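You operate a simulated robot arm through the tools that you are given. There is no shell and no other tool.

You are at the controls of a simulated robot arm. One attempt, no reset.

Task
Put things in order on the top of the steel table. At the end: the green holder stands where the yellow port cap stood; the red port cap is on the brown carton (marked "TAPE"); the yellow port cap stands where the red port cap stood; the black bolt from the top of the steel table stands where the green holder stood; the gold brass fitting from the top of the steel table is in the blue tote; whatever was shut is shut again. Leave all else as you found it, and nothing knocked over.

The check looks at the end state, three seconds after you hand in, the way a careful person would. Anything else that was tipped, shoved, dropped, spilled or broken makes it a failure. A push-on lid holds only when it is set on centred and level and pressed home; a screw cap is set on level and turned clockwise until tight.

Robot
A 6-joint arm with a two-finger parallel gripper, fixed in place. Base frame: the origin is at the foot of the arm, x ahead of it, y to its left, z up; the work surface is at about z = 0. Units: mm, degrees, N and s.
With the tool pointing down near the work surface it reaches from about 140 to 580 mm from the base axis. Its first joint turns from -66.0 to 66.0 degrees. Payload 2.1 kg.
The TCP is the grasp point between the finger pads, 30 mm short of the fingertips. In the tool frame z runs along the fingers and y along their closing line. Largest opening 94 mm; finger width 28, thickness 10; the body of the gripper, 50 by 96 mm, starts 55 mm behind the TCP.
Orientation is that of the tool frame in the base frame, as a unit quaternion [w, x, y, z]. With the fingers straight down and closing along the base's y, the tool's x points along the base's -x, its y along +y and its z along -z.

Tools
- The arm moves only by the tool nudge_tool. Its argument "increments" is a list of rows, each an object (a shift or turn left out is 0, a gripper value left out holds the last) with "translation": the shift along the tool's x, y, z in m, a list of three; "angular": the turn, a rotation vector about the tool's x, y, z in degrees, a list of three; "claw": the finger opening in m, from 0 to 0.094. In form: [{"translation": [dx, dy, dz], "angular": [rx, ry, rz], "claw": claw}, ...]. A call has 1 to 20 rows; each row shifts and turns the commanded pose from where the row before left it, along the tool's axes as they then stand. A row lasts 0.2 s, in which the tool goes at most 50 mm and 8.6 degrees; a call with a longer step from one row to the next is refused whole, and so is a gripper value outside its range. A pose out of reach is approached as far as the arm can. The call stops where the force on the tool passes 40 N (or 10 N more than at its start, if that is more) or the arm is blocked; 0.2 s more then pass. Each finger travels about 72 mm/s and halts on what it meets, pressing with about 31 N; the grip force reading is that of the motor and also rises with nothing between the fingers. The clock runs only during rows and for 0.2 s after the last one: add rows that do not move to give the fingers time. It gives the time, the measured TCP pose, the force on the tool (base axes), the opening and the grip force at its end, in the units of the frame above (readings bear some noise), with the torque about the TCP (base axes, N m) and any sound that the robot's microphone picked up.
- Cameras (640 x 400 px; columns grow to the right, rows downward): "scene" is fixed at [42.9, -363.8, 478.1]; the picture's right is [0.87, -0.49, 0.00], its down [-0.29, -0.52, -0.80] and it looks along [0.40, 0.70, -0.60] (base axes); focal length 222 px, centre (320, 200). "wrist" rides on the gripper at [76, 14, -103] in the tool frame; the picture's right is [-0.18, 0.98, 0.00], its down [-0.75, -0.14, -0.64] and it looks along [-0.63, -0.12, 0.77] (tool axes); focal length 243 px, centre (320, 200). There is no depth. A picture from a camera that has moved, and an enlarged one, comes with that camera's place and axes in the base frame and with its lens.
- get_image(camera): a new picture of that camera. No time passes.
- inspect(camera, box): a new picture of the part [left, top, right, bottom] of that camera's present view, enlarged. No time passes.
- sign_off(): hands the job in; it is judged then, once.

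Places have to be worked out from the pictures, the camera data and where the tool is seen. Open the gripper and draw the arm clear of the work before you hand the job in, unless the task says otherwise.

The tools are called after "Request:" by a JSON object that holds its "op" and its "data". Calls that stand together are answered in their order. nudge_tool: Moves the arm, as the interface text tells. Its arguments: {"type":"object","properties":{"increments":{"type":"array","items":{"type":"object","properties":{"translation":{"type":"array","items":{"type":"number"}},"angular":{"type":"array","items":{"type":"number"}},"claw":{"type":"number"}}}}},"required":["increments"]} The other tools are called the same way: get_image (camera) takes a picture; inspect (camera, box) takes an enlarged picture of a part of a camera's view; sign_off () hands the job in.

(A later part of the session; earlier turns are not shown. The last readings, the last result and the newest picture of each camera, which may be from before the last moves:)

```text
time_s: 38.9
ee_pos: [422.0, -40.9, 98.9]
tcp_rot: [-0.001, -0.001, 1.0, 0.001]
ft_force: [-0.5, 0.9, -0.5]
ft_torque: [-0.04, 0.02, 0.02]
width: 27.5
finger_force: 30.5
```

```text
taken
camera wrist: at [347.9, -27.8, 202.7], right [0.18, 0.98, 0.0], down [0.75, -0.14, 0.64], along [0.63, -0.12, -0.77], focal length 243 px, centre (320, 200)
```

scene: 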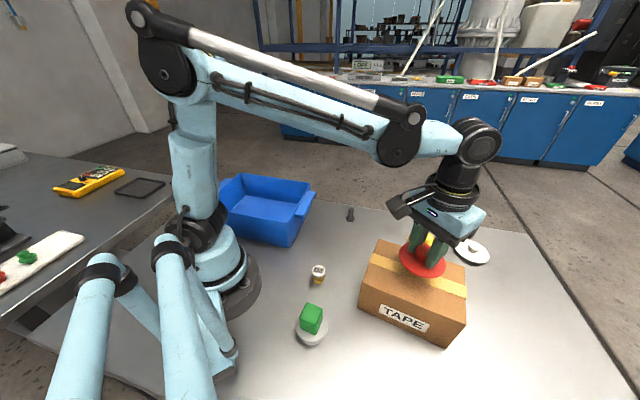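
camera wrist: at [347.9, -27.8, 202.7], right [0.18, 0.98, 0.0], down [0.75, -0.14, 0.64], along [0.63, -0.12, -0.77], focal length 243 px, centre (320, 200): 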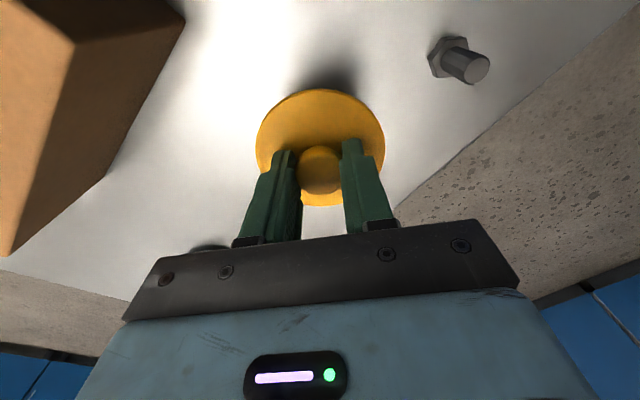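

Within 1 mm of the target. I'll apply a small correction and lower to about 5 mm above the table.

Request:
{"op": "nudge_tool", "data": {"increments": [{"translation": [-0.0006, -0.0005, 0.003]}, {"translation": [0, 0, 0.006]}, {"translation": [0, 0, 0.008]}, {"translation": [0, 0, 0.009]}, {"translation": [0, 0, 0.009]}, {"translation": [0, 0, 0.007]}, {"translation": [0, 0, 0.005]}, {"translation": [0, 0, 0.003]}, {}, {}]}}

Request:
{"op": "get_image", "data": {"camera": "wrist"}}

```text
time_s: 41.1
ee_pos: [424.7, -41.6, 50.7]
tcp_rot: [0.0, 0.0, 1.0, 0.0]
ft_force: [0.5, -0.5, -0.1]
ft_torque: [-0.04, 0.0, -0.04]
width: 27.9
finger_force: 31.5
```

```text
taken
camera wrist: at [349.0, -28.2, 153.0], right [0.18, 0.98, 0.0], down [0.75, -0.14, 0.64], along [0.63, -0.12, -0.77], focal length 243 px, centre (320, 200)
```

wrist: 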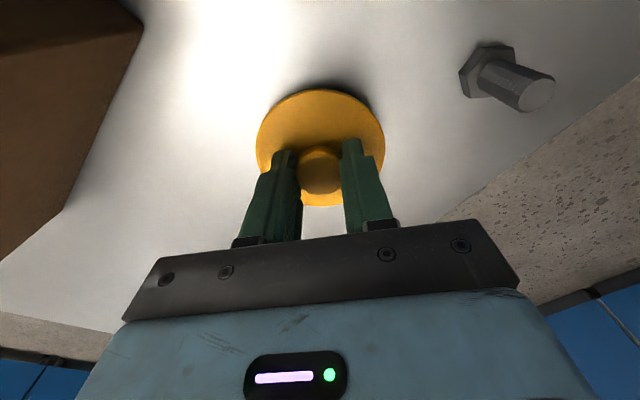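

I'm at (349.0,-28.2) against a camera target of (348.5,-28.3), with 5.5 mm to go. Stepping down gently onto the table.

Request:
{"op": "nudge_tool", "data": {"increments": [{"translation": [0.0004, 0, 0.0015]}, {"translation": [0, 0, 0.0015]}, {"translation": [0, 0, 0.001]}, {"translation": [0, 0, 0.0005]}, {}]}}

Request:
{"op": "inspect", "data": {"camera": "scene", "box": [345, 200, 415, 250]}}

```text
time_s: 42.3
ee_pos: [423.0, -42.0, 43.1]
tcp_rot: [0.001, 0.0, 1.0, 0.001]
ft_force: [-0.6, -1.1, 0.4]
ft_torque: [-0.01, 0.01, -0.03]
width: 27.9
finger_force: 30.9
```

```text
8.00 times, centred on (380, 225) of scene
camera zoom: at [42.9, -363.8, 478.1], right [0.87, -0.49, 0.0], down [-0.29, -0.52, -0.8], along [0.4, 0.7, -0.6], focal length 1773 px, centre (-160, 0)
```

zoom: 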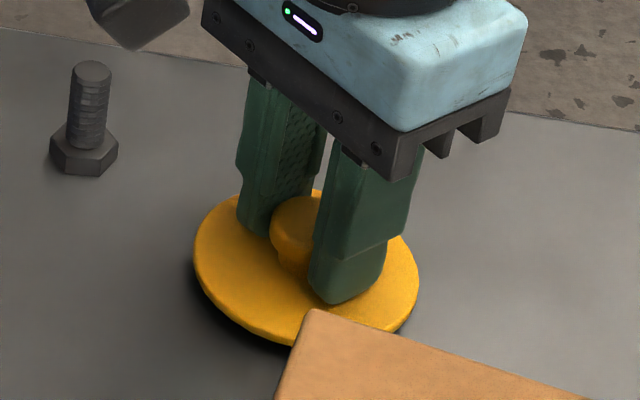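

Almost no force yet, so I'll continue in half-millimetre steps.

Request:
{"op": "nudge_tool", "data": {"increments": [{"translation": [0, 0, 0.0005]}, {"translation": [0, 0, 0.0005]}, {}]}}

Request:
{"op": "get_image", "data": {"camera": "wrist"}}

```text
time_s: 43.1
ee_pos: [424.1, -42.3, 43.0]
tcp_rot: [0.001, -0.001, 1.0, 0.0]
ft_force: [-1.0, 1.0, 1.8]
ft_torque: [0.06, 0.0, 0.02]
width: 27.9
finger_force: 30.9
```

```text
taken
camera wrist: at [348.4, -28.5, 147.4], right [0.18, 0.98, 0.0], down [0.75, -0.14, 0.64], along [0.63, -0.12, -0.77], focal length 243 px, centre (320, 200)
```

wrist: 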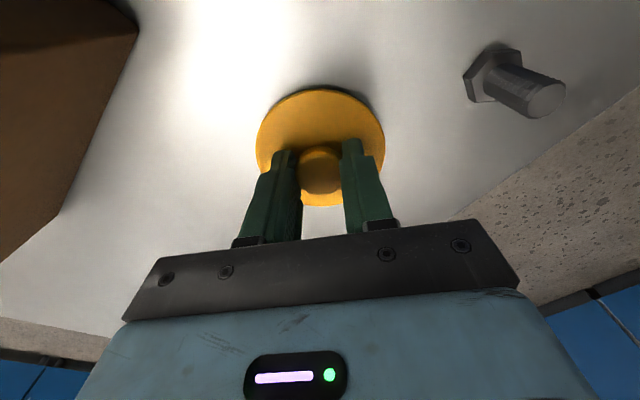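

The height matches the pick-up height, so the cap is on the table at the target spot. I'll open and rise.

Request:
{"op": "nudge_tool", "data": {"increments": [{"claw": 0.032}, {"claw": 0.04}, {"claw": 0.05}, {}, {"translation": [0, 0, -0.005]}, {"translation": [0, 0, -0.02]}, {"translation": [0, 0, -0.03]}, {"translation": [0, 0, -0.035]}, {"translation": [0, 0, -0.035]}, {}]}}

Request:
{"op": "get_image", "data": {"camera": "wrist"}}

Request:
{"op": "get_image", "data": {"camera": "scene"}}

```text
time_s: 45.3
ee_pos: [420.1, -43.3, 168.1]
tcp_rot: [0.0, -0.001, 1.0, 0.0]
ft_force: [-0.1, -0.4, 0.8]
ft_torque: [0.01, 0.01, 0.02]
width: 50.1
finger_force: 0.1
```

```text
taken
camera wrist: at [346.8, -29.3, 272.2], right [0.18, 0.98, 0.0], down [0.75, -0.14, 0.64], along [0.63, -0.12, -0.77], focal length 243 px, centre (320, 200)
```

wrist: 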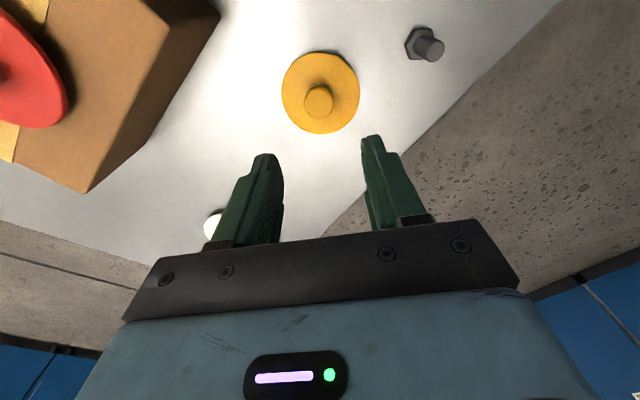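

```text
taken
```

scene: 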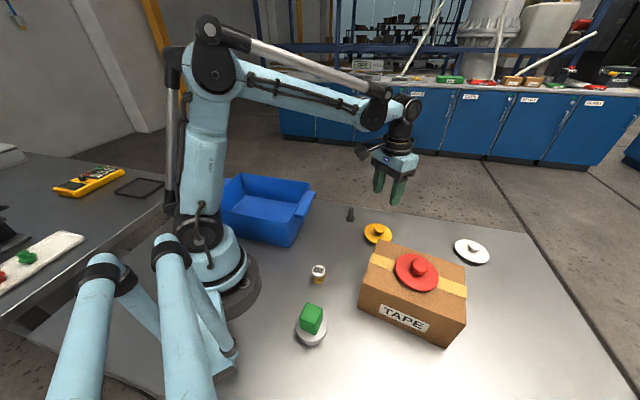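

The yellow cap now sits within about 1 mm of where red stood. Next I'll go to the green holder near (126,-183), first rising, then travelling, then turning the tool by about 49° so the pads can match the block's faces.

Request:
{"op": "nudge_tool", "data": {"increments": [{"translation": [0, 0, -0.031]}, {"translation": [0, 0, -0.031]}, {"translation": [0.0294, -0.014, 0]}, {"translation": [0.0294, -0.014, 0]}, {"translation": [0.0294, -0.014, 0]}, {"translation": [0.0294, -0.014, 0]}, {"translation": [0.0294, -0.014, 0]}, {"translation": [0.0294, -0.014, 0]}, {"translation": [0.0294, -0.014, 0]}, {"translation": [0.0294, -0.014, 0]}, {"translation": [0.0294, -0.014, 0]}, {"translation": [0.0294, -0.014, 0]}, {}, {}]}}

Request:
{"op": "get_image", "data": {"camera": "wrist"}}

Request:
{"op": "get_image", "data": {"camera": "scene"}}

```text
time_s: 48.3
ee_pos: [128.6, -183.3, 230.6]
tcp_rot: [-0.001, 0.0, 1.0, 0.001]
ft_force: [0.4, 0.3, -1.3]
ft_torque: [-0.01, -0.01, 0.0]
width: 50.1
finger_force: 0.0
```

```text
taken
camera wrist: at [53.7, -169.1, 334.1], right [0.18, 0.98, 0.0], down [0.75, -0.14, 0.64], along [0.63, -0.12, -0.77], focal length 243 px, centre (320, 200)
```

wrist: 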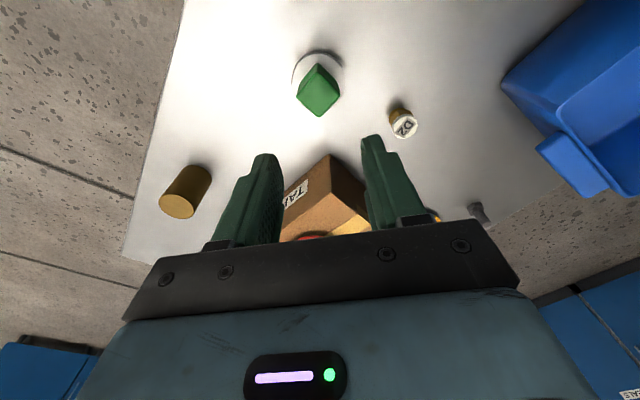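

```text
taken
```

scene: 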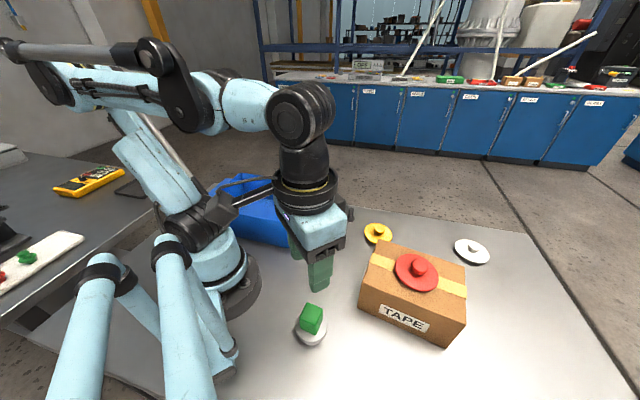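

The move is good. I'll zoom in on the green holder and the D2 fitting from here before turning.

Request:
{"op": "inspect", "data": {"camera": "wrist", "box": [265, 35, 375, 135]}}

Request:
{"op": "inspect", "data": {"camera": "wrist", "box": [370, 85, 440, 155]}}

Request:
{"op": "inspect", "data": {"camera": "scene", "box": [280, 290, 345, 355]}}

```text
4.00 times, centred on (320, 85) of wrist
camera zoom: at [53.7, -169.1, 334.1], right [0.18, 0.98, 0.0], down [0.75, -0.14, 0.64], along [0.63, -0.12, -0.77], focal length 970 px, centre (320, 660)
```

zoom: 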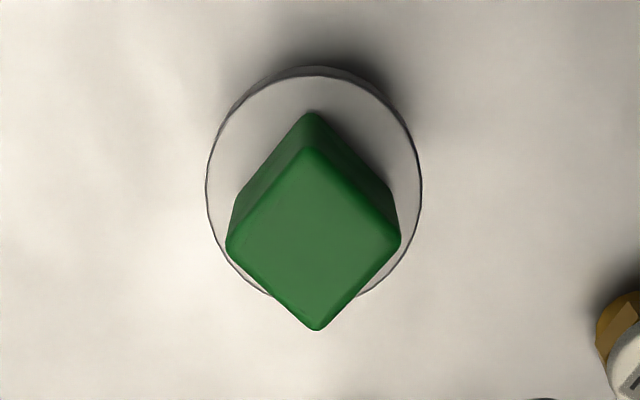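

```text
5.71 times, centred on (405, 120) of wrist
camera zoom: at [53.7, -169.1, 334.1], right [0.18, 0.98, 0.0], down [0.75, -0.14, 0.64], along [0.63, -0.12, -0.77], focal length 1386 px, centre (-166, 657)
```

zoom: 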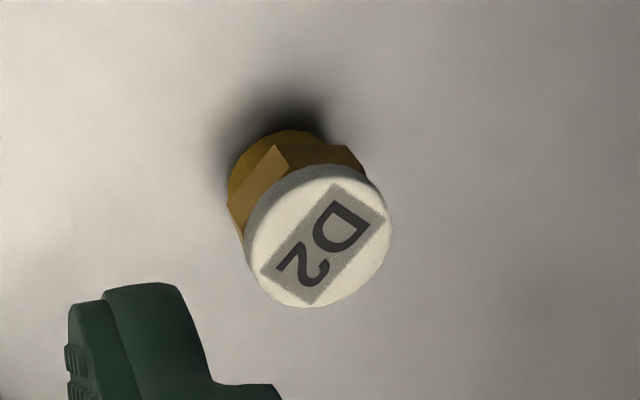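

```text
6.15 times, centred on (312, 322) of scene
camera zoom: at [42.9, -363.8, 478.1], right [0.87, -0.49, 0.0], down [-0.29, -0.52, -0.8], along [0.4, 0.7, -0.6], focal length 1364 px, centre (366, -554)
```

zoom: 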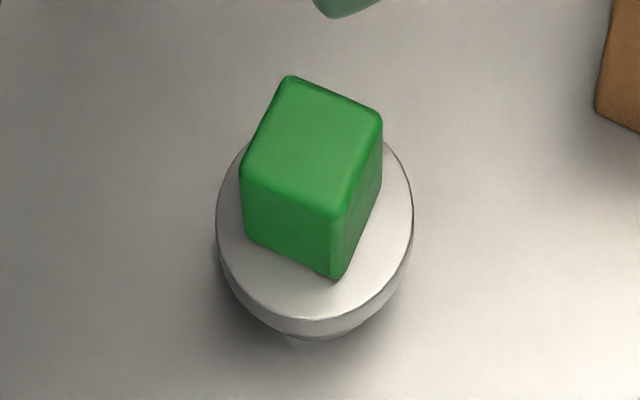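

The holder seems to be a green block on a disc that may sit on a narrower foot. I'll zoom in further to understand its structure before gripping it.

Request:
{"op": "inspect", "data": {"camera": "scene", "box": [292, 320, 332, 350]}}

Request:
{"op": "inspect", "data": {"camera": "wrist", "box": [285, 40, 355, 80]}}

```text
13.33 times, centred on (312, 335) of scene
camera zoom: at [42.9, -363.8, 478.1], right [0.87, -0.49, 0.0], down [-0.29, -0.52, -0.8], along [0.4, 0.7, -0.6], focal length 2955 px, centre (427, -1600)
```

zoom: 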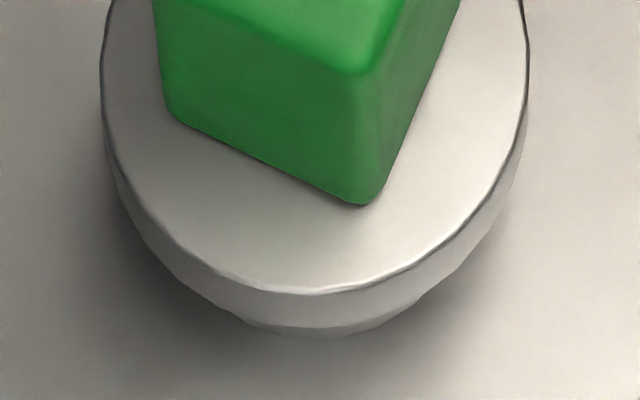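

```text
9.14 times, centred on (320, 60) of wrist
camera zoom: at [53.7, -169.1, 334.1], right [0.18, 0.98, 0.0], down [0.75, -0.14, 0.64], along [0.63, -0.12, -0.77], focal length 2218 px, centre (320, 1480)
```

zoom: 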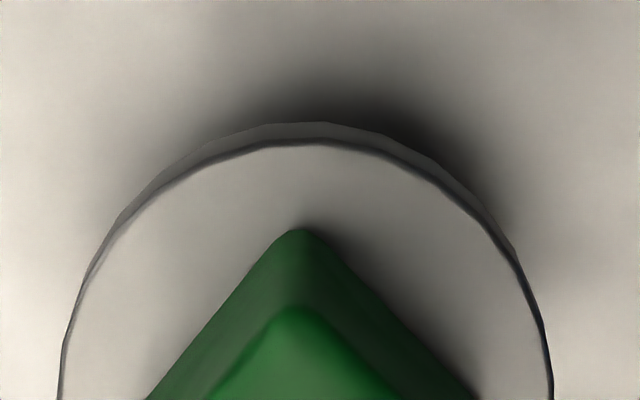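

The holder appears to be a ~31 mm green block on a ~66 mm metal disc, with block faces at roughly 37°/-53°. I'll turn the tool about 53° to line up the pads (which also makes it radial) and then look again.

Request:
{"op": "nudge_tool", "data": {"increments": [{"angular": [0, 0, 7.57], "claw": 0.07}, {"angular": [0, 0, 7.57]}, {"angular": [0, 0, 7.57]}, {"angular": [0, 0, 7.57]}, {"angular": [0, 0, 7.57]}, {"angular": [0, 0, 7.57]}, {"angular": [0, 0, 7.57]}, {}, {}]}}

Request:
{"op": "get_image", "data": {"camera": "wrist"}}

Request:
{"op": "inspect", "data": {"camera": "wrist", "box": [265, 30, 375, 130]}}

```text
time_s: 50.3
ee_pos: [127.7, -183.1, 229.6]
tcp_rot: [0.0, 0.446, 0.895, 0.001]
ft_force: [0.6, 0.2, -0.3]
ft_torque: [-0.03, 0.02, 0.01]
width: 70.1
finger_force: 0.3
```

```text
taken
camera wrist: at [96.0, -114.2, 333.8], right [0.9, 0.44, 0.0], down [0.34, -0.69, 0.64], along [0.29, -0.57, -0.77], focal length 243 px, centre (320, 200)
```

wrist: 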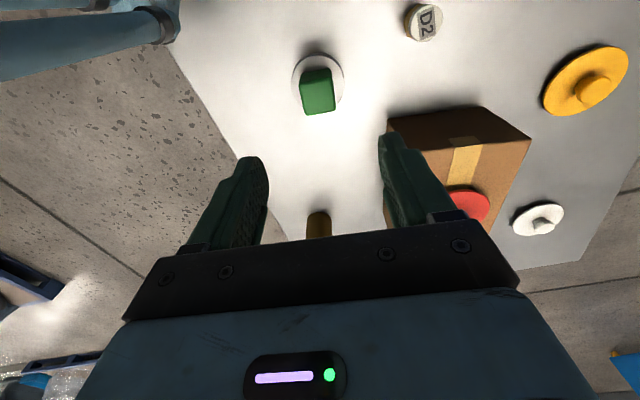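

```text
4.00 times, centred on (320, 80) of wrist
camera zoom: at [96.0, -114.2, 333.8], right [0.9, 0.44, 0.0], down [0.34, -0.69, 0.64], along [0.29, -0.57, -0.77], focal length 970 px, centre (320, 680)
```

zoom: 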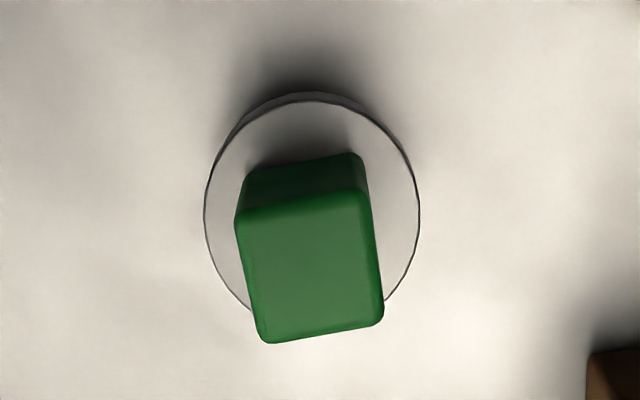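

The pads are within about 2° of the block faces. I'll trim that, shift -2 mm along the closing line, and lower to about z≈140 for a closer look.

Request:
{"op": "nudge_tool", "data": {"increments": [{"translation": [0, -0.002, 0.03], "angular": [0, 0, -2.0]}, {"translation": [0, 0, 0.03]}, {"translation": [0, 0, 0.03]}, {}, {}]}}

Request:
{"op": "get_image", "data": {"camera": "wrist"}}

Request:
{"op": "inspect", "data": {"camera": "wrist", "box": [245, 40, 405, 190]}}

Request:
{"op": "inspect", "data": {"camera": "scene", "box": [270, 230, 370, 360]}}

```text
time_s: 51.5
ee_pos: [128.5, -183.9, 141.1]
tcp_rot: [0.0, 0.43, 0.903, 0.001]
ft_force: [0.0, 0.6, -0.7]
ft_torque: [-0.02, 0.0, -0.03]
width: 69.8
finger_force: 0.1
```

```text
taken
camera wrist: at [92.7, -116.0, 244.0], right [0.88, 0.48, 0.0], down [0.36, -0.67, 0.64], along [0.31, -0.56, -0.77], focal length 243 px, centre (320, 200)
```

wrist: 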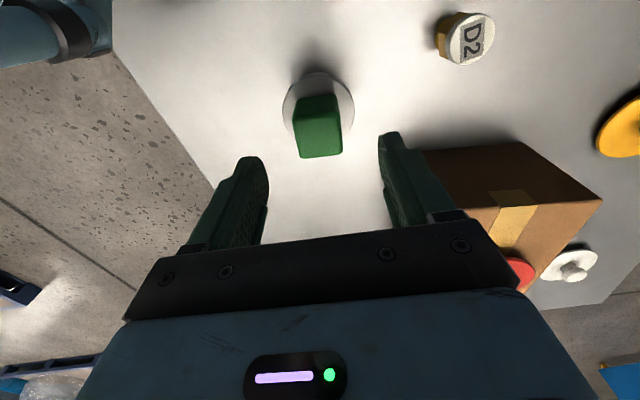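

```text
2.67 times, centred on (325, 115) of wrist
camera zoom: at [92.7, -116.0, 244.0], right [0.88, 0.48, 0.0], down [0.36, -0.67, 0.64], along [0.31, -0.56, -0.77], focal length 647 px, centre (307, 427)
```

zoom: 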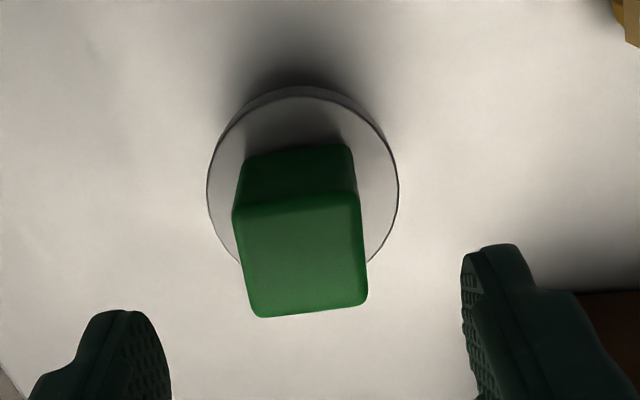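

```text
3.08 times, centred on (320, 295) of scene
camera zoom: at [42.9, -363.8, 478.1], right [0.87, -0.49, 0.0], down [-0.29, -0.52, -0.8], along [0.4, 0.7, -0.6], focal length 682 px, centre (320, -92)
```

zoom: 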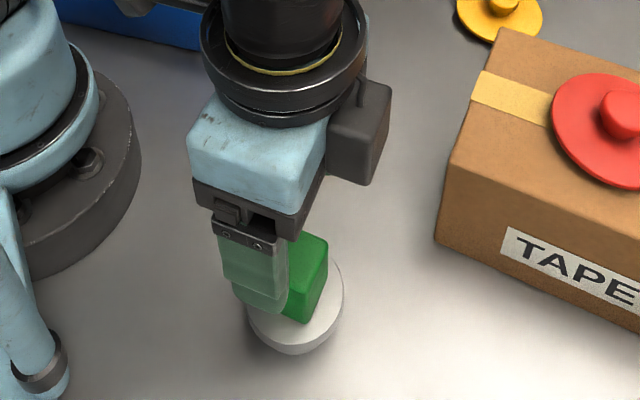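

Combining all views, the block top is at z≈80, the disc top at z≈28, the centre at about (127.5,-183.3), and the faces at about 36°. I'll turn back 2.5°, trim by 1 mm, and descend to TCP z≈66 so the tips stay above the disc.

Request:
{"op": "nudge_tool", "data": {"increments": [{"translation": [0.001, -0.001, 0.01], "angular": [0, 0, 2.6]}, {"translation": [0, 0, 0.02]}, {"translation": [0, 0, 0.02]}, {}, {}]}}

Request:
{"op": "inspect", "data": {"camera": "wrist", "box": [220, 60, 420, 240]}}

Request:
{"op": "inspect", "data": {"camera": "scene", "box": [280, 250, 360, 360]}}

```text
time_s: 52.7
ee_pos: [126.6, -184.7, 91.8]
tcp_rot: [0.0, 0.449, 0.893, 0.002]
ft_force: [0.8, 0.3, 0.1]
ft_torque: [-0.02, -0.01, -0.03]
width: 70.0
finger_force: 0.2
```

```text
2.22 times, centred on (320, 150) of wrist
camera zoom: at [93.8, -116.0, 194.9], right [0.9, 0.44, 0.0], down [0.33, -0.69, 0.64], along [0.28, -0.58, -0.77], focal length 539 px, centre (320, 311)
```

zoom: 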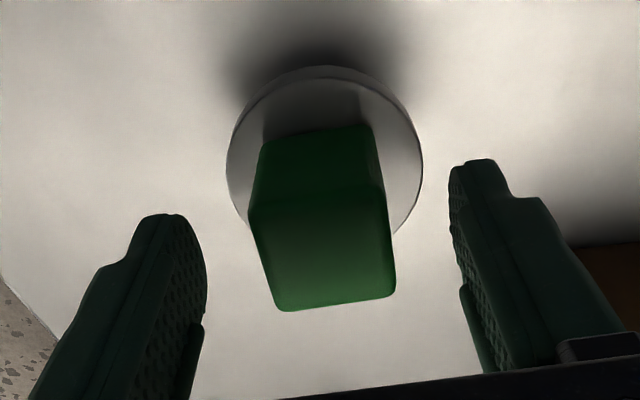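

```text
3.64 times, centred on (320, 305) of scene
camera zoom: at [42.9, -363.8, 478.1], right [0.87, -0.49, 0.0], down [-0.29, -0.52, -0.8], along [0.4, 0.7, -0.6], focal length 806 px, centre (320, -182)
```

zoom: 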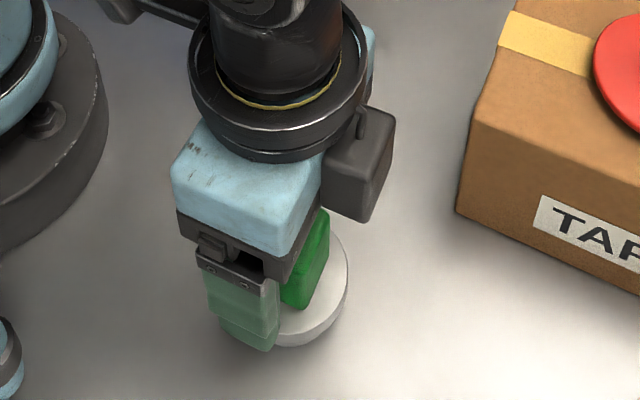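

The block is centred between the open fingers. I'll lower 25 mm more (tips ≈37, above the disc) and close gently.

Request:
{"op": "nudge_tool", "data": {"increments": [{"translation": [0, 0, 0.01], "claw": 0.055}, {"translation": [0, 0, 0.009]}, {"translation": [0, 0, 0.006]}, {}, {"claw": 0.038}, {"claw": 0.03}, {"claw": 0.0}, {}, {}]}}

Request:
{"op": "inspect", "data": {"camera": "wrist", "box": [220, 60, 420, 240]}}

Request:
{"op": "inspect", "data": {"camera": "scene", "box": [280, 250, 360, 360]}}

```text
time_s: 53.5
ee_pos: [125.4, -183.1, 67.7]
tcp_rot: [-0.003, 0.45, 0.893, 0.002]
ft_force: [-0.4, 3.2, 14.6]
ft_torque: [-0.13, 0.0, -0.03]
width: 55.1
finger_force: 0.1
stopped in row 3: the force on the tool passed its limit at 82 N (the readings are from after the stop); the commanded pose is now the measured one
```

```text
2.22 times, centred on (320, 150) of wrist
camera zoom: at [94.2, -115.6, 172.3], right [0.9, 0.44, 0.0], down [0.34, -0.69, 0.64], along [0.28, -0.57, -0.77], focal length 539 px, centre (320, 311)
```

zoom: 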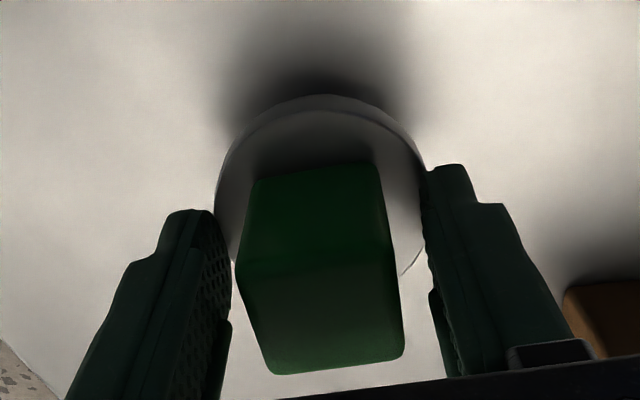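

```text
3.64 times, centred on (320, 305) of scene
camera zoom: at [42.9, -363.7, 478.1], right [0.87, -0.49, 0.0], down [-0.29, -0.52, -0.8], along [0.4, 0.7, -0.6], focal length 806 px, centre (320, -182)
```

zoom: 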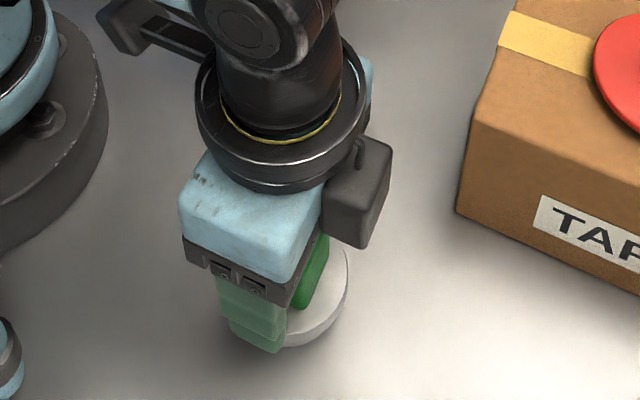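

The tips met the pedestal at TCP z≈68-69, so its top is near z≈38 and the block spans about 38-79 mm. I'll back up 5 mm and check that nothing moved.

Request:
{"op": "nudge_tool", "data": {"increments": [{"translation": [0, 0, -0.003]}, {"translation": [0, 0, -0.002]}, {}, {}]}}

Request:
{"op": "inspect", "data": {"camera": "wrist", "box": [220, 60, 420, 240]}}

Request:
{"op": "inspect", "data": {"camera": "scene", "box": [290, 295, 340, 350]}}

```text
time_s: 54.5
ee_pos: [125.9, -184.2, 72.0]
tcp_rot: [-0.001, 0.451, 0.893, 0.002]
ft_force: [0.2, -0.6, 1.0]
ft_torque: [0.01, -0.02, 0.0]
width: 55.1
finger_force: 0.0
```

```text
2.22 times, centred on (320, 150) of wrist
camera zoom: at [94.0, -115.5, 177.0], right [0.9, 0.44, 0.0], down [0.34, -0.69, 0.64], along [0.28, -0.57, -0.77], focal length 539 px, centre (320, 311)
```

zoom: 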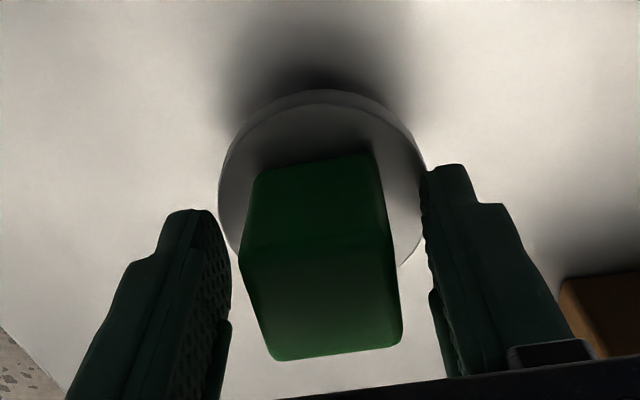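

```text
7.27 times, centred on (315, 322) of scene
camera zoom: at [42.9, -363.8, 478.1], right [0.87, -0.49, 0.0], down [-0.29, -0.52, -0.8], along [0.4, 0.7, -0.6], focal length 1612 px, centre (356, -691)
```

zoom: 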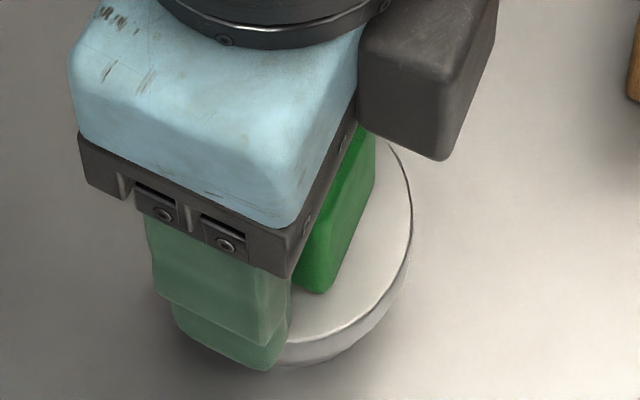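

Nothing appears to have moved and the block is roughly centred between the pads. Closing gently now.

Request:
{"op": "nudge_tool", "data": {"increments": [{"claw": 0.042}, {"claw": 0.036}, {"claw": 0.033}, {"claw": 0.03}, {"claw": 0.0}, {}, {}]}}

Request:
{"op": "inspect", "data": {"camera": "wrist", "box": [220, 60, 420, 240]}}

```text
time_s: 56.1
ee_pos: [125.9, -184.2, 71.8]
tcp_rot: [-0.001, 0.45, 0.893, 0.001]
ft_force: [2.7, 1.3, 1.2]
ft_torque: [0.05, -0.04, 0.01]
width: 38.3
finger_force: 31.0
```

```text
2.22 times, centred on (320, 150) of wrist
camera zoom: at [94.1, -115.5, 177.0], right [0.9, 0.44, 0.0], down [0.34, -0.69, 0.64], along [0.28, -0.57, -0.77], focal length 539 px, centre (320, 311)
```

zoom: 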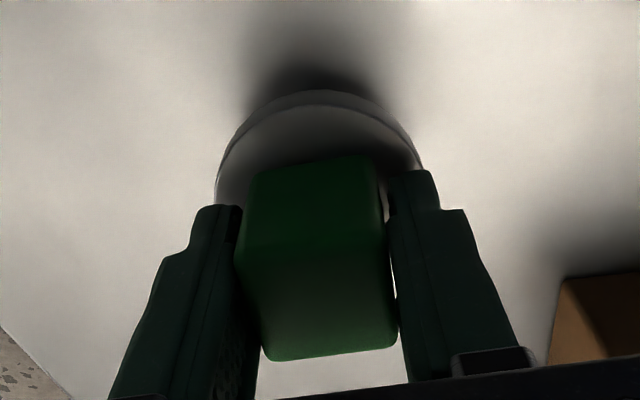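

The width is 38.3 mm, more than the ~32 mm expected, so the faces may not be parallel to the pads. I'll zoom in on the contact.

Request:
{"op": "inspect", "data": {"camera": "wrist", "box": [270, 110, 380, 220]}}

Request:
{"op": "inspect", "data": {"camera": "scene", "box": [290, 295, 340, 350]}}

```text
3.64 times, centred on (325, 165) of wrist
camera zoom: at [94.1, -115.5, 177.0], right [0.9, 0.44, 0.0], down [0.34, -0.69, 0.64], along [0.28, -0.57, -0.77], focal length 882 px, centre (302, 327)
```

zoom: 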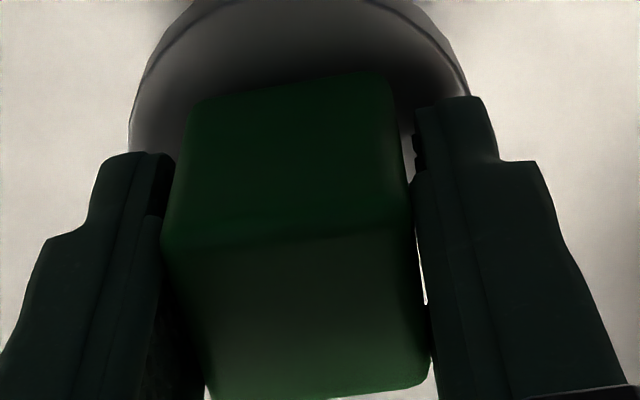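

```text
7.27 times, centred on (315, 322) of scene
camera zoom: at [42.9, -363.8, 478.1], right [0.87, -0.49, 0.0], down [-0.29, -0.52, -0.8], along [0.4, 0.7, -0.6], focal length 1612 px, centre (356, -691)
```

zoom: 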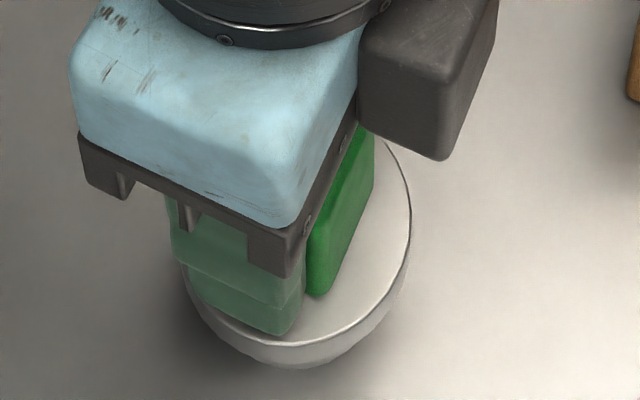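

The two fingers halted unevenly, so the block is off-centre toward the -y pad. I'll reopen and re-measure the block with the fingers clear, before lifting anything.

Request:
{"op": "nudge_tool", "data": {"increments": [{"claw": 0.05}, {"claw": 0.065}, {}, {"translation": [0, 0, -0.02]}, {"translation": [0, 0, -0.03]}, {}, {}]}}

Request:
{"op": "inspect", "data": {"camera": "wrist", "box": [250, 40, 390, 180]}}

Request:
{"op": "inspect", "data": {"camera": "scene", "box": [290, 285, 340, 350]}}

```text
time_s: 57.7
ee_pos: [124.5, -184.4, 121.9]
tcp_rot: [-0.001, 0.451, 0.893, 0.002]
ft_force: [-0.2, -0.2, -0.5]
ft_torque: [0.01, 0.01, 0.0]
width: 64.9
finger_force: 0.1
```

```text
2.86 times, centred on (320, 110) of wrist
camera zoom: at [93.1, -115.0, 226.4], right [0.9, 0.44, 0.0], down [0.34, -0.69, 0.64], along [0.28, -0.57, -0.77], focal length 693 px, centre (320, 457)
```

zoom: 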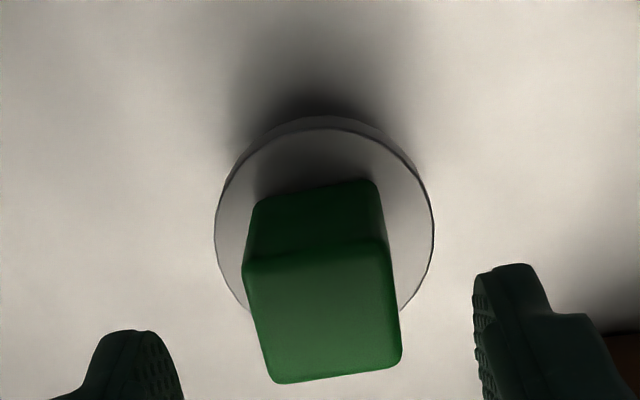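

```text
6.15 times, centred on (315, 318) of scene
camera zoom: at [42.9, -363.8, 478.1], right [0.87, -0.49, 0.0], down [-0.29, -0.52, -0.8], along [0.4, 0.7, -0.6], focal length 1364 px, centre (351, -523)
```

zoom: 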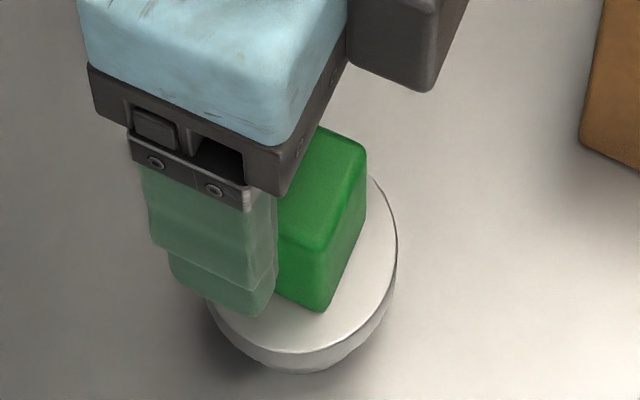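

The pedestal has not moved, and the block's centre is about 3 mm further out than the TCP. I'll shift that much, descend to TCP z≈84 (tips ≈54, well above the pedestal), and try a gentle close on the upper part of the block.

Request:
{"op": "nudge_tool", "data": {"increments": [{"translation": [-0.003, 0, 0.01]}, {"translation": [0, 0, 0.015]}, {"translation": [0, 0, 0.013]}, {}, {}]}}

Request:
{"op": "inspect", "data": {"camera": "wrist", "box": [220, 60, 420, 240]}}

```text
time_s: 58.9
ee_pos: [128.2, -186.5, 85.6]
tcp_rot: [-0.002, 0.45, 0.893, 0.002]
ft_force: [-0.5, 0.5, 0.1]
ft_torque: [-0.03, -0.02, 0.0]
width: 65.1
finger_force: 0.3
```

```text
2.22 times, centred on (320, 150) of wrist
camera zoom: at [95.1, -117.6, 189.0], right [0.9, 0.44, 0.0], down [0.34, -0.69, 0.64], along [0.28, -0.57, -0.77], focal length 539 px, centre (320, 311)
```

zoom: 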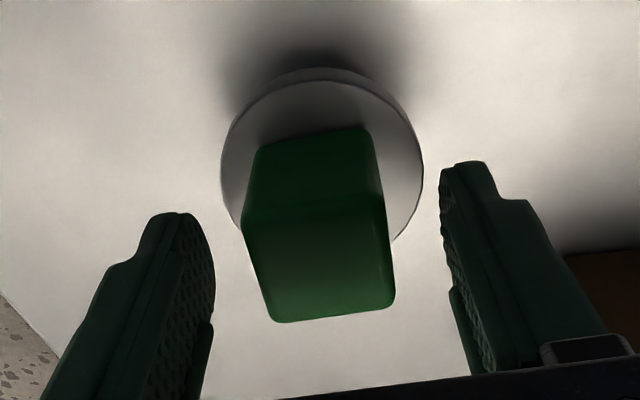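

Block is centred between the open pads at this height. I'll close in small stages and see where it stops.

Request:
{"op": "nudge_tool", "data": {"increments": [{"claw": 0.05}, {"claw": 0.042}, {"claw": 0.036}, {"claw": 0.03}, {"claw": 0.0}, {}, {}]}}

Request:
{"op": "inspect", "data": {"camera": "wrist", "box": [250, 80, 400, 220]}}

Request:
{"op": "inspect", "data": {"camera": "scene", "box": [280, 270, 350, 350]}}

```text
time_s: 60.5
ee_pos: [127.1, -186.3, 85.1]
tcp_rot: [-0.002, 0.45, 0.893, 0.002]
ft_force: [4.4, 3.8, 8.9]
ft_torque: [0.14, -0.08, -0.03]
width: 38.0
finger_force: 31.4
```

```text
2.86 times, centred on (325, 150) of wrist
camera zoom: at [95.2, -117.6, 189.2], right [0.9, 0.44, 0.0], down [0.34, -0.69, 0.64], along [0.28, -0.57, -0.77], focal length 693 px, centre (306, 343)
```

zoom: 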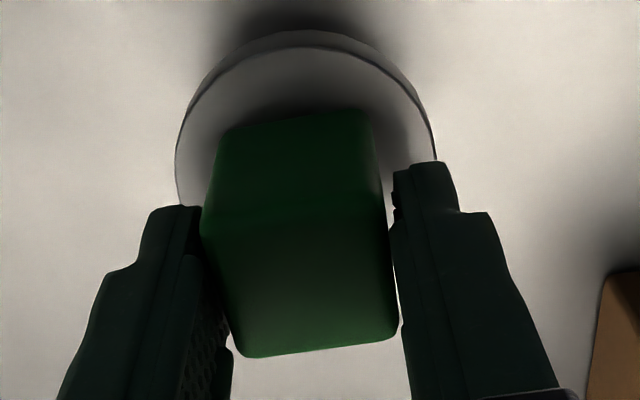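

```text
5.00 times, centred on (315, 310) of scene
camera zoom: at [42.9, -363.7, 478.1], right [0.87, -0.49, 0.0], down [-0.29, -0.52, -0.8], along [0.4, 0.7, -0.6], focal length 1108 px, centre (345, -350)
```

zoom: 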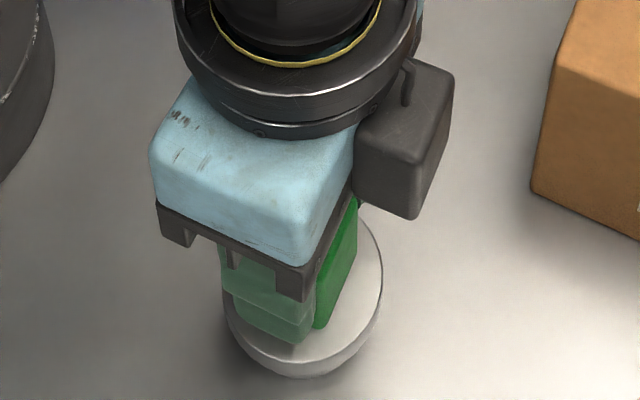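

It stops at 38 mm again, so the block is really about 37 mm wide and rotated about 3° relative to the pads (sliver visible on the right). I'll open, turn 2.5° counter-clockwise, lower to TCP z≈74, and re-close.

Request:
{"op": "nudge_tool", "data": {"increments": [{"claw": 0.045}, {"claw": 0.055}, {}, {"angular": [0, 0, -2.7]}, {"translation": [0, 0, 0.005]}, {"translation": [0, 0, 0.005]}, {}, {}]}}

Request:
{"op": "inspect", "data": {"camera": "wrist", "box": [220, 60, 420, 240]}}

```text
time_s: 62.3
ee_pos: [127.4, -187.9, 73.9]
tcp_rot: [-0.002, 0.428, 0.904, 0.002]
ft_force: [0.3, 0.3, 0.3]
ft_torque: [-0.01, -0.03, -0.04]
width: 54.8
finger_force: 0.0
```

```text
2.22 times, centred on (320, 150) of wrist
camera zoom: at [92.5, -119.4, 178.7], right [0.88, 0.48, 0.0], down [0.37, -0.68, 0.64], along [0.31, -0.56, -0.77], focal length 539 px, centre (320, 311)
```

zoom: 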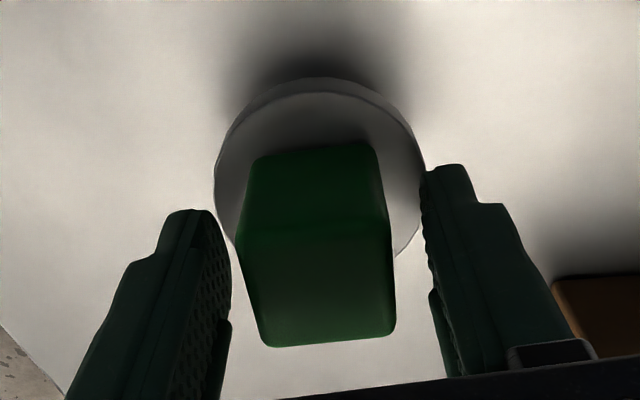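

Alignment looks good and the tips are above the pedestal. Closing in stages again.

Request:
{"op": "nudge_tool", "data": {"increments": [{"claw": 0.045}, {"claw": 0.04}, {"claw": 0.037}, {"claw": 0.033}, {"claw": 0.0}, {}, {}]}}

Request:
{"op": "inspect", "data": {"camera": "wrist", "box": [250, 80, 400, 220]}}

```text
time_s: 63.9
ee_pos: [128.5, -187.1, 75.3]
tcp_rot: [-0.002, 0.428, 0.904, 0.002]
ft_force: [0.0, 3.9, 3.7]
ft_torque: [-0.05, -0.05, 0.03]
width: 38.3
finger_force: 31.6
```

```text
2.86 times, centred on (325, 150) of wrist
camera zoom: at [92.5, -119.4, 178.7], right [0.88, 0.48, 0.0], down [0.37, -0.68, 0.64], along [0.31, -0.56, -0.77], focal length 693 px, centre (306, 343)
```

zoom: 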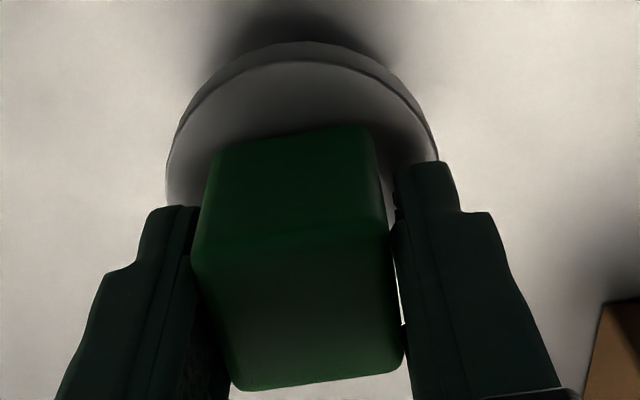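

Consistent 38.3 mm at both angles, so that is simply the block's width and the grip is firm at 31 N. Now a slow 5 mm test lift.

Request:
{"op": "nudge_tool", "data": {"increments": [{"translation": [0, 0, -0.001]}, {"translation": [0, 0, -0.001]}, {"translation": [0, 0, -0.001]}, {"translation": [0, 0, -0.001]}, {"translation": [0, 0, -0.001]}, {}]}}

Request:
{"op": "inspect", "data": {"camera": "wrist", "box": [250, 80, 400, 220]}}

Request:
{"op": "inspect", "data": {"camera": "scene", "box": [280, 270, 350, 350]}}

```text
time_s: 65.3
ee_pos: [128.1, -186.4, 80.5]
tcp_rot: [-0.001, 0.429, 0.903, 0.001]
ft_force: [0.2, 0.0, -9.1]
ft_torque: [-0.01, 0.0, 0.02]
width: 38.4
finger_force: 31.1
```

```text
2.86 times, centred on (325, 150) of wrist
camera zoom: at [92.8, -119.6, 184.3], right [0.88, 0.48, 0.0], down [0.37, -0.68, 0.64], along [0.31, -0.56, -0.77], focal length 693 px, centre (306, 343)
```

zoom: 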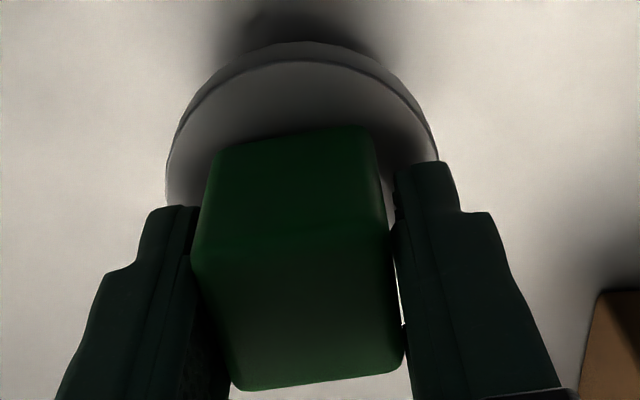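

```text
5.00 times, centred on (315, 310) of scene
camera zoom: at [42.9, -363.8, 478.0], right [0.87, -0.49, 0.0], down [-0.3, -0.52, -0.8], along [0.4, 0.7, -0.6], focal length 1108 px, centre (345, -350)
```

zoom: 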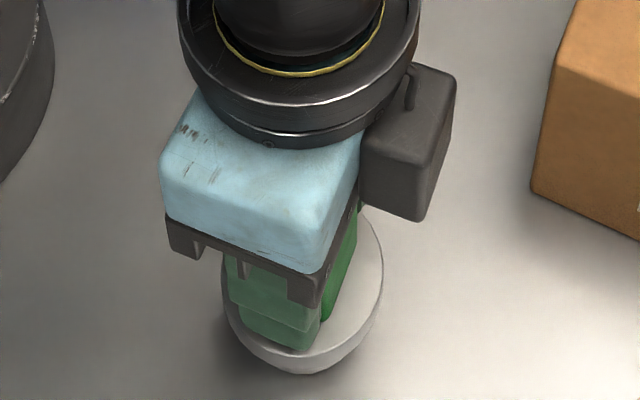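

The whole holder lifts as one piece: about 9 N of weight, and the pedestal moves with the block. Its original axis was at about (127.8,-184.8). I'll keep raising it gently to clear the carton and red cap.

Request:
{"op": "nudge_tool", "data": {"increments": [{"translation": [0, 0, -0.002]}, {"translation": [0, 0, -0.003]}, {"translation": [0, 0, -0.004]}, {"translation": [0, 0, -0.006]}, {"translation": [0, 0, -0.008]}, {"translation": [0, 0, -0.009]}, {"translation": [0, 0, -0.01]}, {"translation": [0, 0, -0.01]}, {"translation": [0, 0, -0.01]}, {"translation": [0, 0, -0.01]}, {"translation": [0, 0, -0.01]}, {"translation": [0, 0, -0.01]}, {"translation": [0, 0, -0.01]}, {"translation": [0, 0, -0.01]}, {"translation": [0, 0, -0.01]}, {"translation": [0, 0, -0.01]}, {"translation": [0, 0, -0.008]}, {"translation": [0, 0, -0.006]}, {"translation": [0, 0, -0.003]}, {}]}}

Request:
{"op": "get_image", "data": {"camera": "wrist"}}

Request:
{"op": "get_image", "data": {"camera": "scene"}}

```text
time_s: 69.5
ee_pos: [128.5, -188.0, 229.3]
tcp_rot: [-0.002, 0.429, 0.903, 0.002]
ft_force: [-0.6, -0.1, -8.9]
ft_torque: [-0.07, -0.02, -0.01]
width: 38.4
finger_force: 30.3
```

```text
taken
camera wrist: at [92.8, -121.1, 333.9], right [0.88, 0.48, 0.0], down [0.37, -0.68, 0.64], along [0.31, -0.56, -0.77], focal length 243 px, centre (320, 200)
```

wrist: 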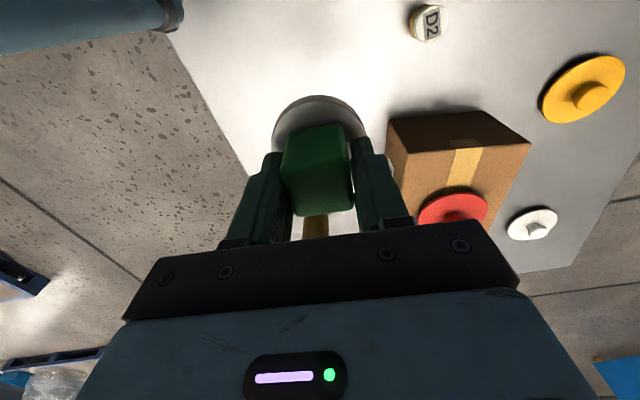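

```text
taken
```

scene: 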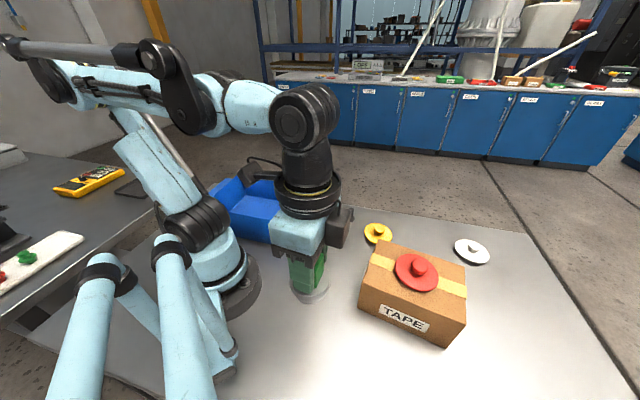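

The holder is securely held at z≈229. I'll zoom in on it from the scene side to see its underside and offsets, which help with placement.

Request:
{"op": "inspect", "data": {"camera": "scene", "box": [270, 235, 350, 315]}}

Request:
{"op": "inspect", "data": {"camera": "wrist", "box": [250, 80, 400, 240]}}

```text
5.00 times, centred on (310, 275) of scene
camera zoom: at [42.9, -363.8, 478.0], right [0.87, -0.49, 0.0], down [-0.3, -0.52, -0.8], along [0.4, 0.7, -0.6], focal length 1108 px, centre (370, -175)
```

zoom: 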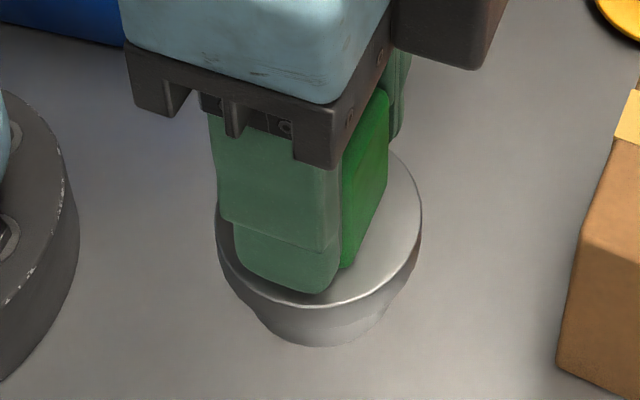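

```text
2.50 times, centred on (325, 160) of wrist
camera zoom: at [92.8, -121.1, 333.9], right [0.88, 0.48, 0.0], down [0.37, -0.68, 0.64], along [0.31, -0.56, -0.77], focal length 606 px, centre (308, 300)
```

zoom: 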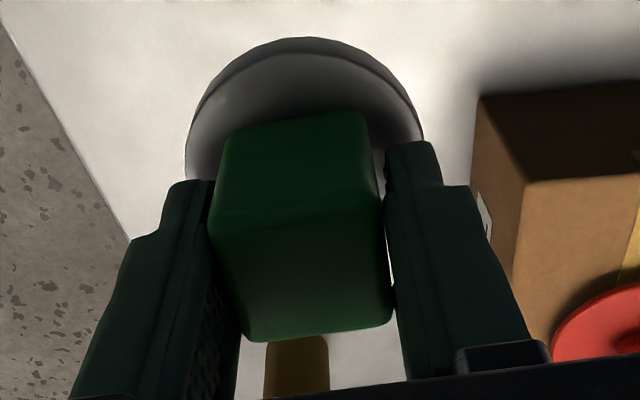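

The holder is stable in the grip. I'll carry it gently along a straight line at this height toward the yellow spot, in two legs.

Request:
{"op": "nudge_tool", "data": {"increments": [{"translation": [-0.00207, 0.00342, 0]}, {"translation": [-0.00415, 0.00684, 0]}, {"translation": [-0.00622, 0.01026, 0]}, {"translation": [-0.00622, 0.01026, 0]}, {"translation": [-0.00622, 0.01026, 0]}, {"translation": [-0.00622, 0.01026, 0]}, {"translation": [-0.00622, 0.01026, 0]}, {"translation": [-0.00622, 0.01026, 0]}, {"translation": [-0.00622, 0.01026, 0]}, {"translation": [-0.00622, 0.01026, 0]}, {"translation": [-0.00622, 0.01026, 0]}, {"translation": [-0.00622, 0.01026, 0]}, {"translation": [-0.00622, 0.01026, 0]}, {"translation": [-0.00622, 0.01026, 0]}, {"translation": [-0.00622, 0.01026, 0]}, {"translation": [-0.00622, 0.01026, 0]}, {"translation": [-0.00622, 0.01026, 0]}, {"translation": [-0.00622, 0.01026, 0]}, {"translation": [-0.00415, 0.00684, 0]}, {"translation": [-0.00207, 0.00342, 0]}]}}

Request:
{"op": "get_image", "data": {"camera": "scene"}}

```text
time_s: 73.7
ee_pos: [342.7, -156.5, 228.6]
tcp_rot: [-0.002, 0.429, 0.903, 0.002]
ft_force: [1.1, 0.2, -9.2]
ft_torque: [-0.01, 0.0, 0.02]
width: 38.3
finger_force: 31.5
```

```text
taken
```

scene: 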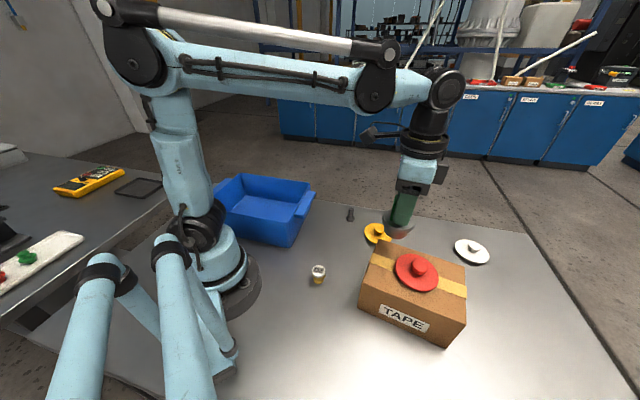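

Still firmly held at 9 N. Second leg, toward TCP (513.8,-133.3).

Request:
{"op": "nudge_tool", "data": {"increments": [{"translation": [-0.00209, 0.00341, 0]}, {"translation": [-0.00417, 0.00682, 0]}, {"translation": [-0.00626, 0.01023, 0]}, {"translation": [-0.00626, 0.01023, 0]}, {"translation": [-0.00626, 0.01023, 0]}, {"translation": [-0.00626, 0.01023, 0]}, {"translation": [-0.00626, 0.01023, 0]}, {"translation": [-0.00626, 0.01023, 0]}, {"translation": [-0.00626, 0.01023, 0]}, {"translation": [-0.00626, 0.01023, 0]}, {"translation": [-0.00626, 0.01023, 0]}, {"translation": [-0.00626, 0.01023, 0]}, {"translation": [-0.00626, 0.01023, 0]}, {"translation": [-0.00626, 0.01023, 0]}, {"translation": [-0.00563, 0.0092, 0]}, {"translation": [-0.00313, 0.0051, 0]}, {}]}}

Request:
{"op": "get_image", "data": {"camera": "scene"}}

Request:
{"op": "get_image", "data": {"camera": "wrist"}}

```text
time_s: 77.3
ee_pos: [514.6, -135.2, 227.0]
tcp_rot: [-0.002, 0.429, 0.903, 0.002]
ft_force: [-0.2, 0.6, -9.2]
ft_torque: [-0.05, -0.04, -0.01]
width: 38.5
finger_force: 30.5
```

```text
taken
```

scene: 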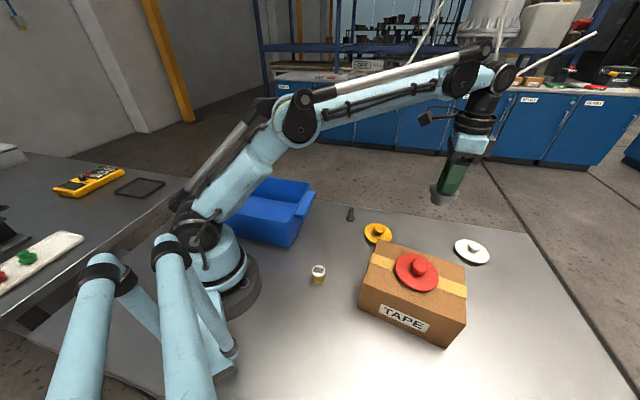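

```text
taken
camera wrist: at [478.5, -67.6, 331.5], right [0.88, 0.48, 0.0], down [0.37, -0.68, 0.64], along [0.3, -0.56, -0.77], focal length 243 px, centre (320, 200)
```

wrist: 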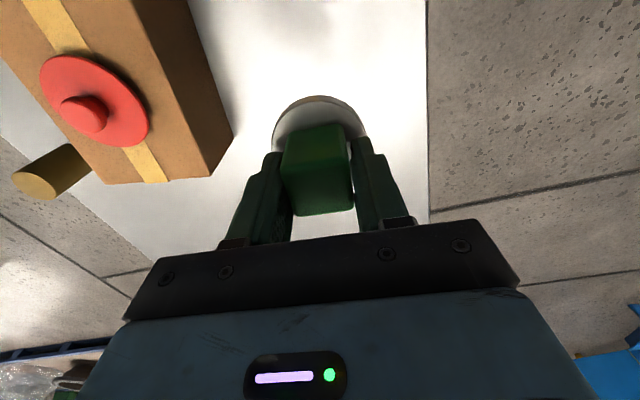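

The holder is now in good side view from the scene camera, so I'll zoom in to measure its axis and underside.

Request:
{"op": "inspect", "data": {"camera": "scene", "box": [415, 125, 500, 215]}}

Request:
{"op": "inspect", "data": {"camera": "wrist", "box": [250, 70, 400, 230]}}

```text
4.44 times, centred on (458, 170) of scene
camera zoom: at [42.9, -363.8, 478.0], right [0.87, -0.49, 0.0], down [-0.3, -0.52, -0.8], along [0.4, 0.7, -0.6], focal length 985 px, centre (-291, 333)
```

zoom: 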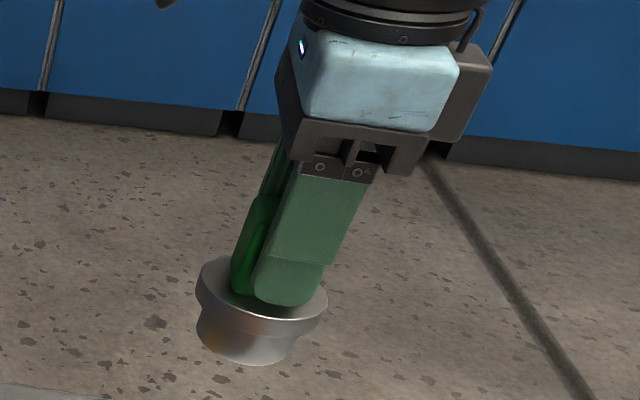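

```text
2.50 times, centred on (325, 150) of wrist
camera zoom: at [478.5, -67.6, 331.5], right [0.88, 0.48, 0.0], down [0.37, -0.68, 0.64], along [0.3, -0.56, -0.77], focal length 606 px, centre (308, 325)
```

zoom: 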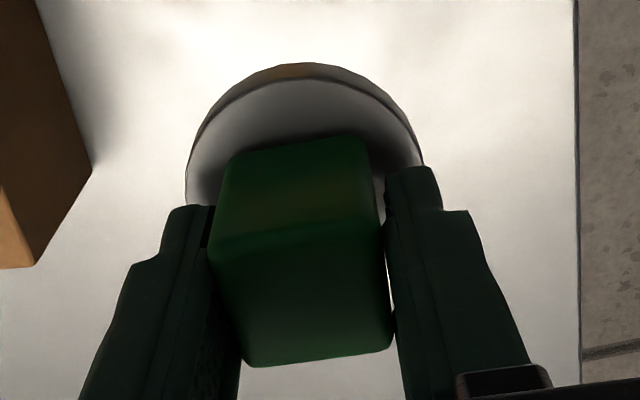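

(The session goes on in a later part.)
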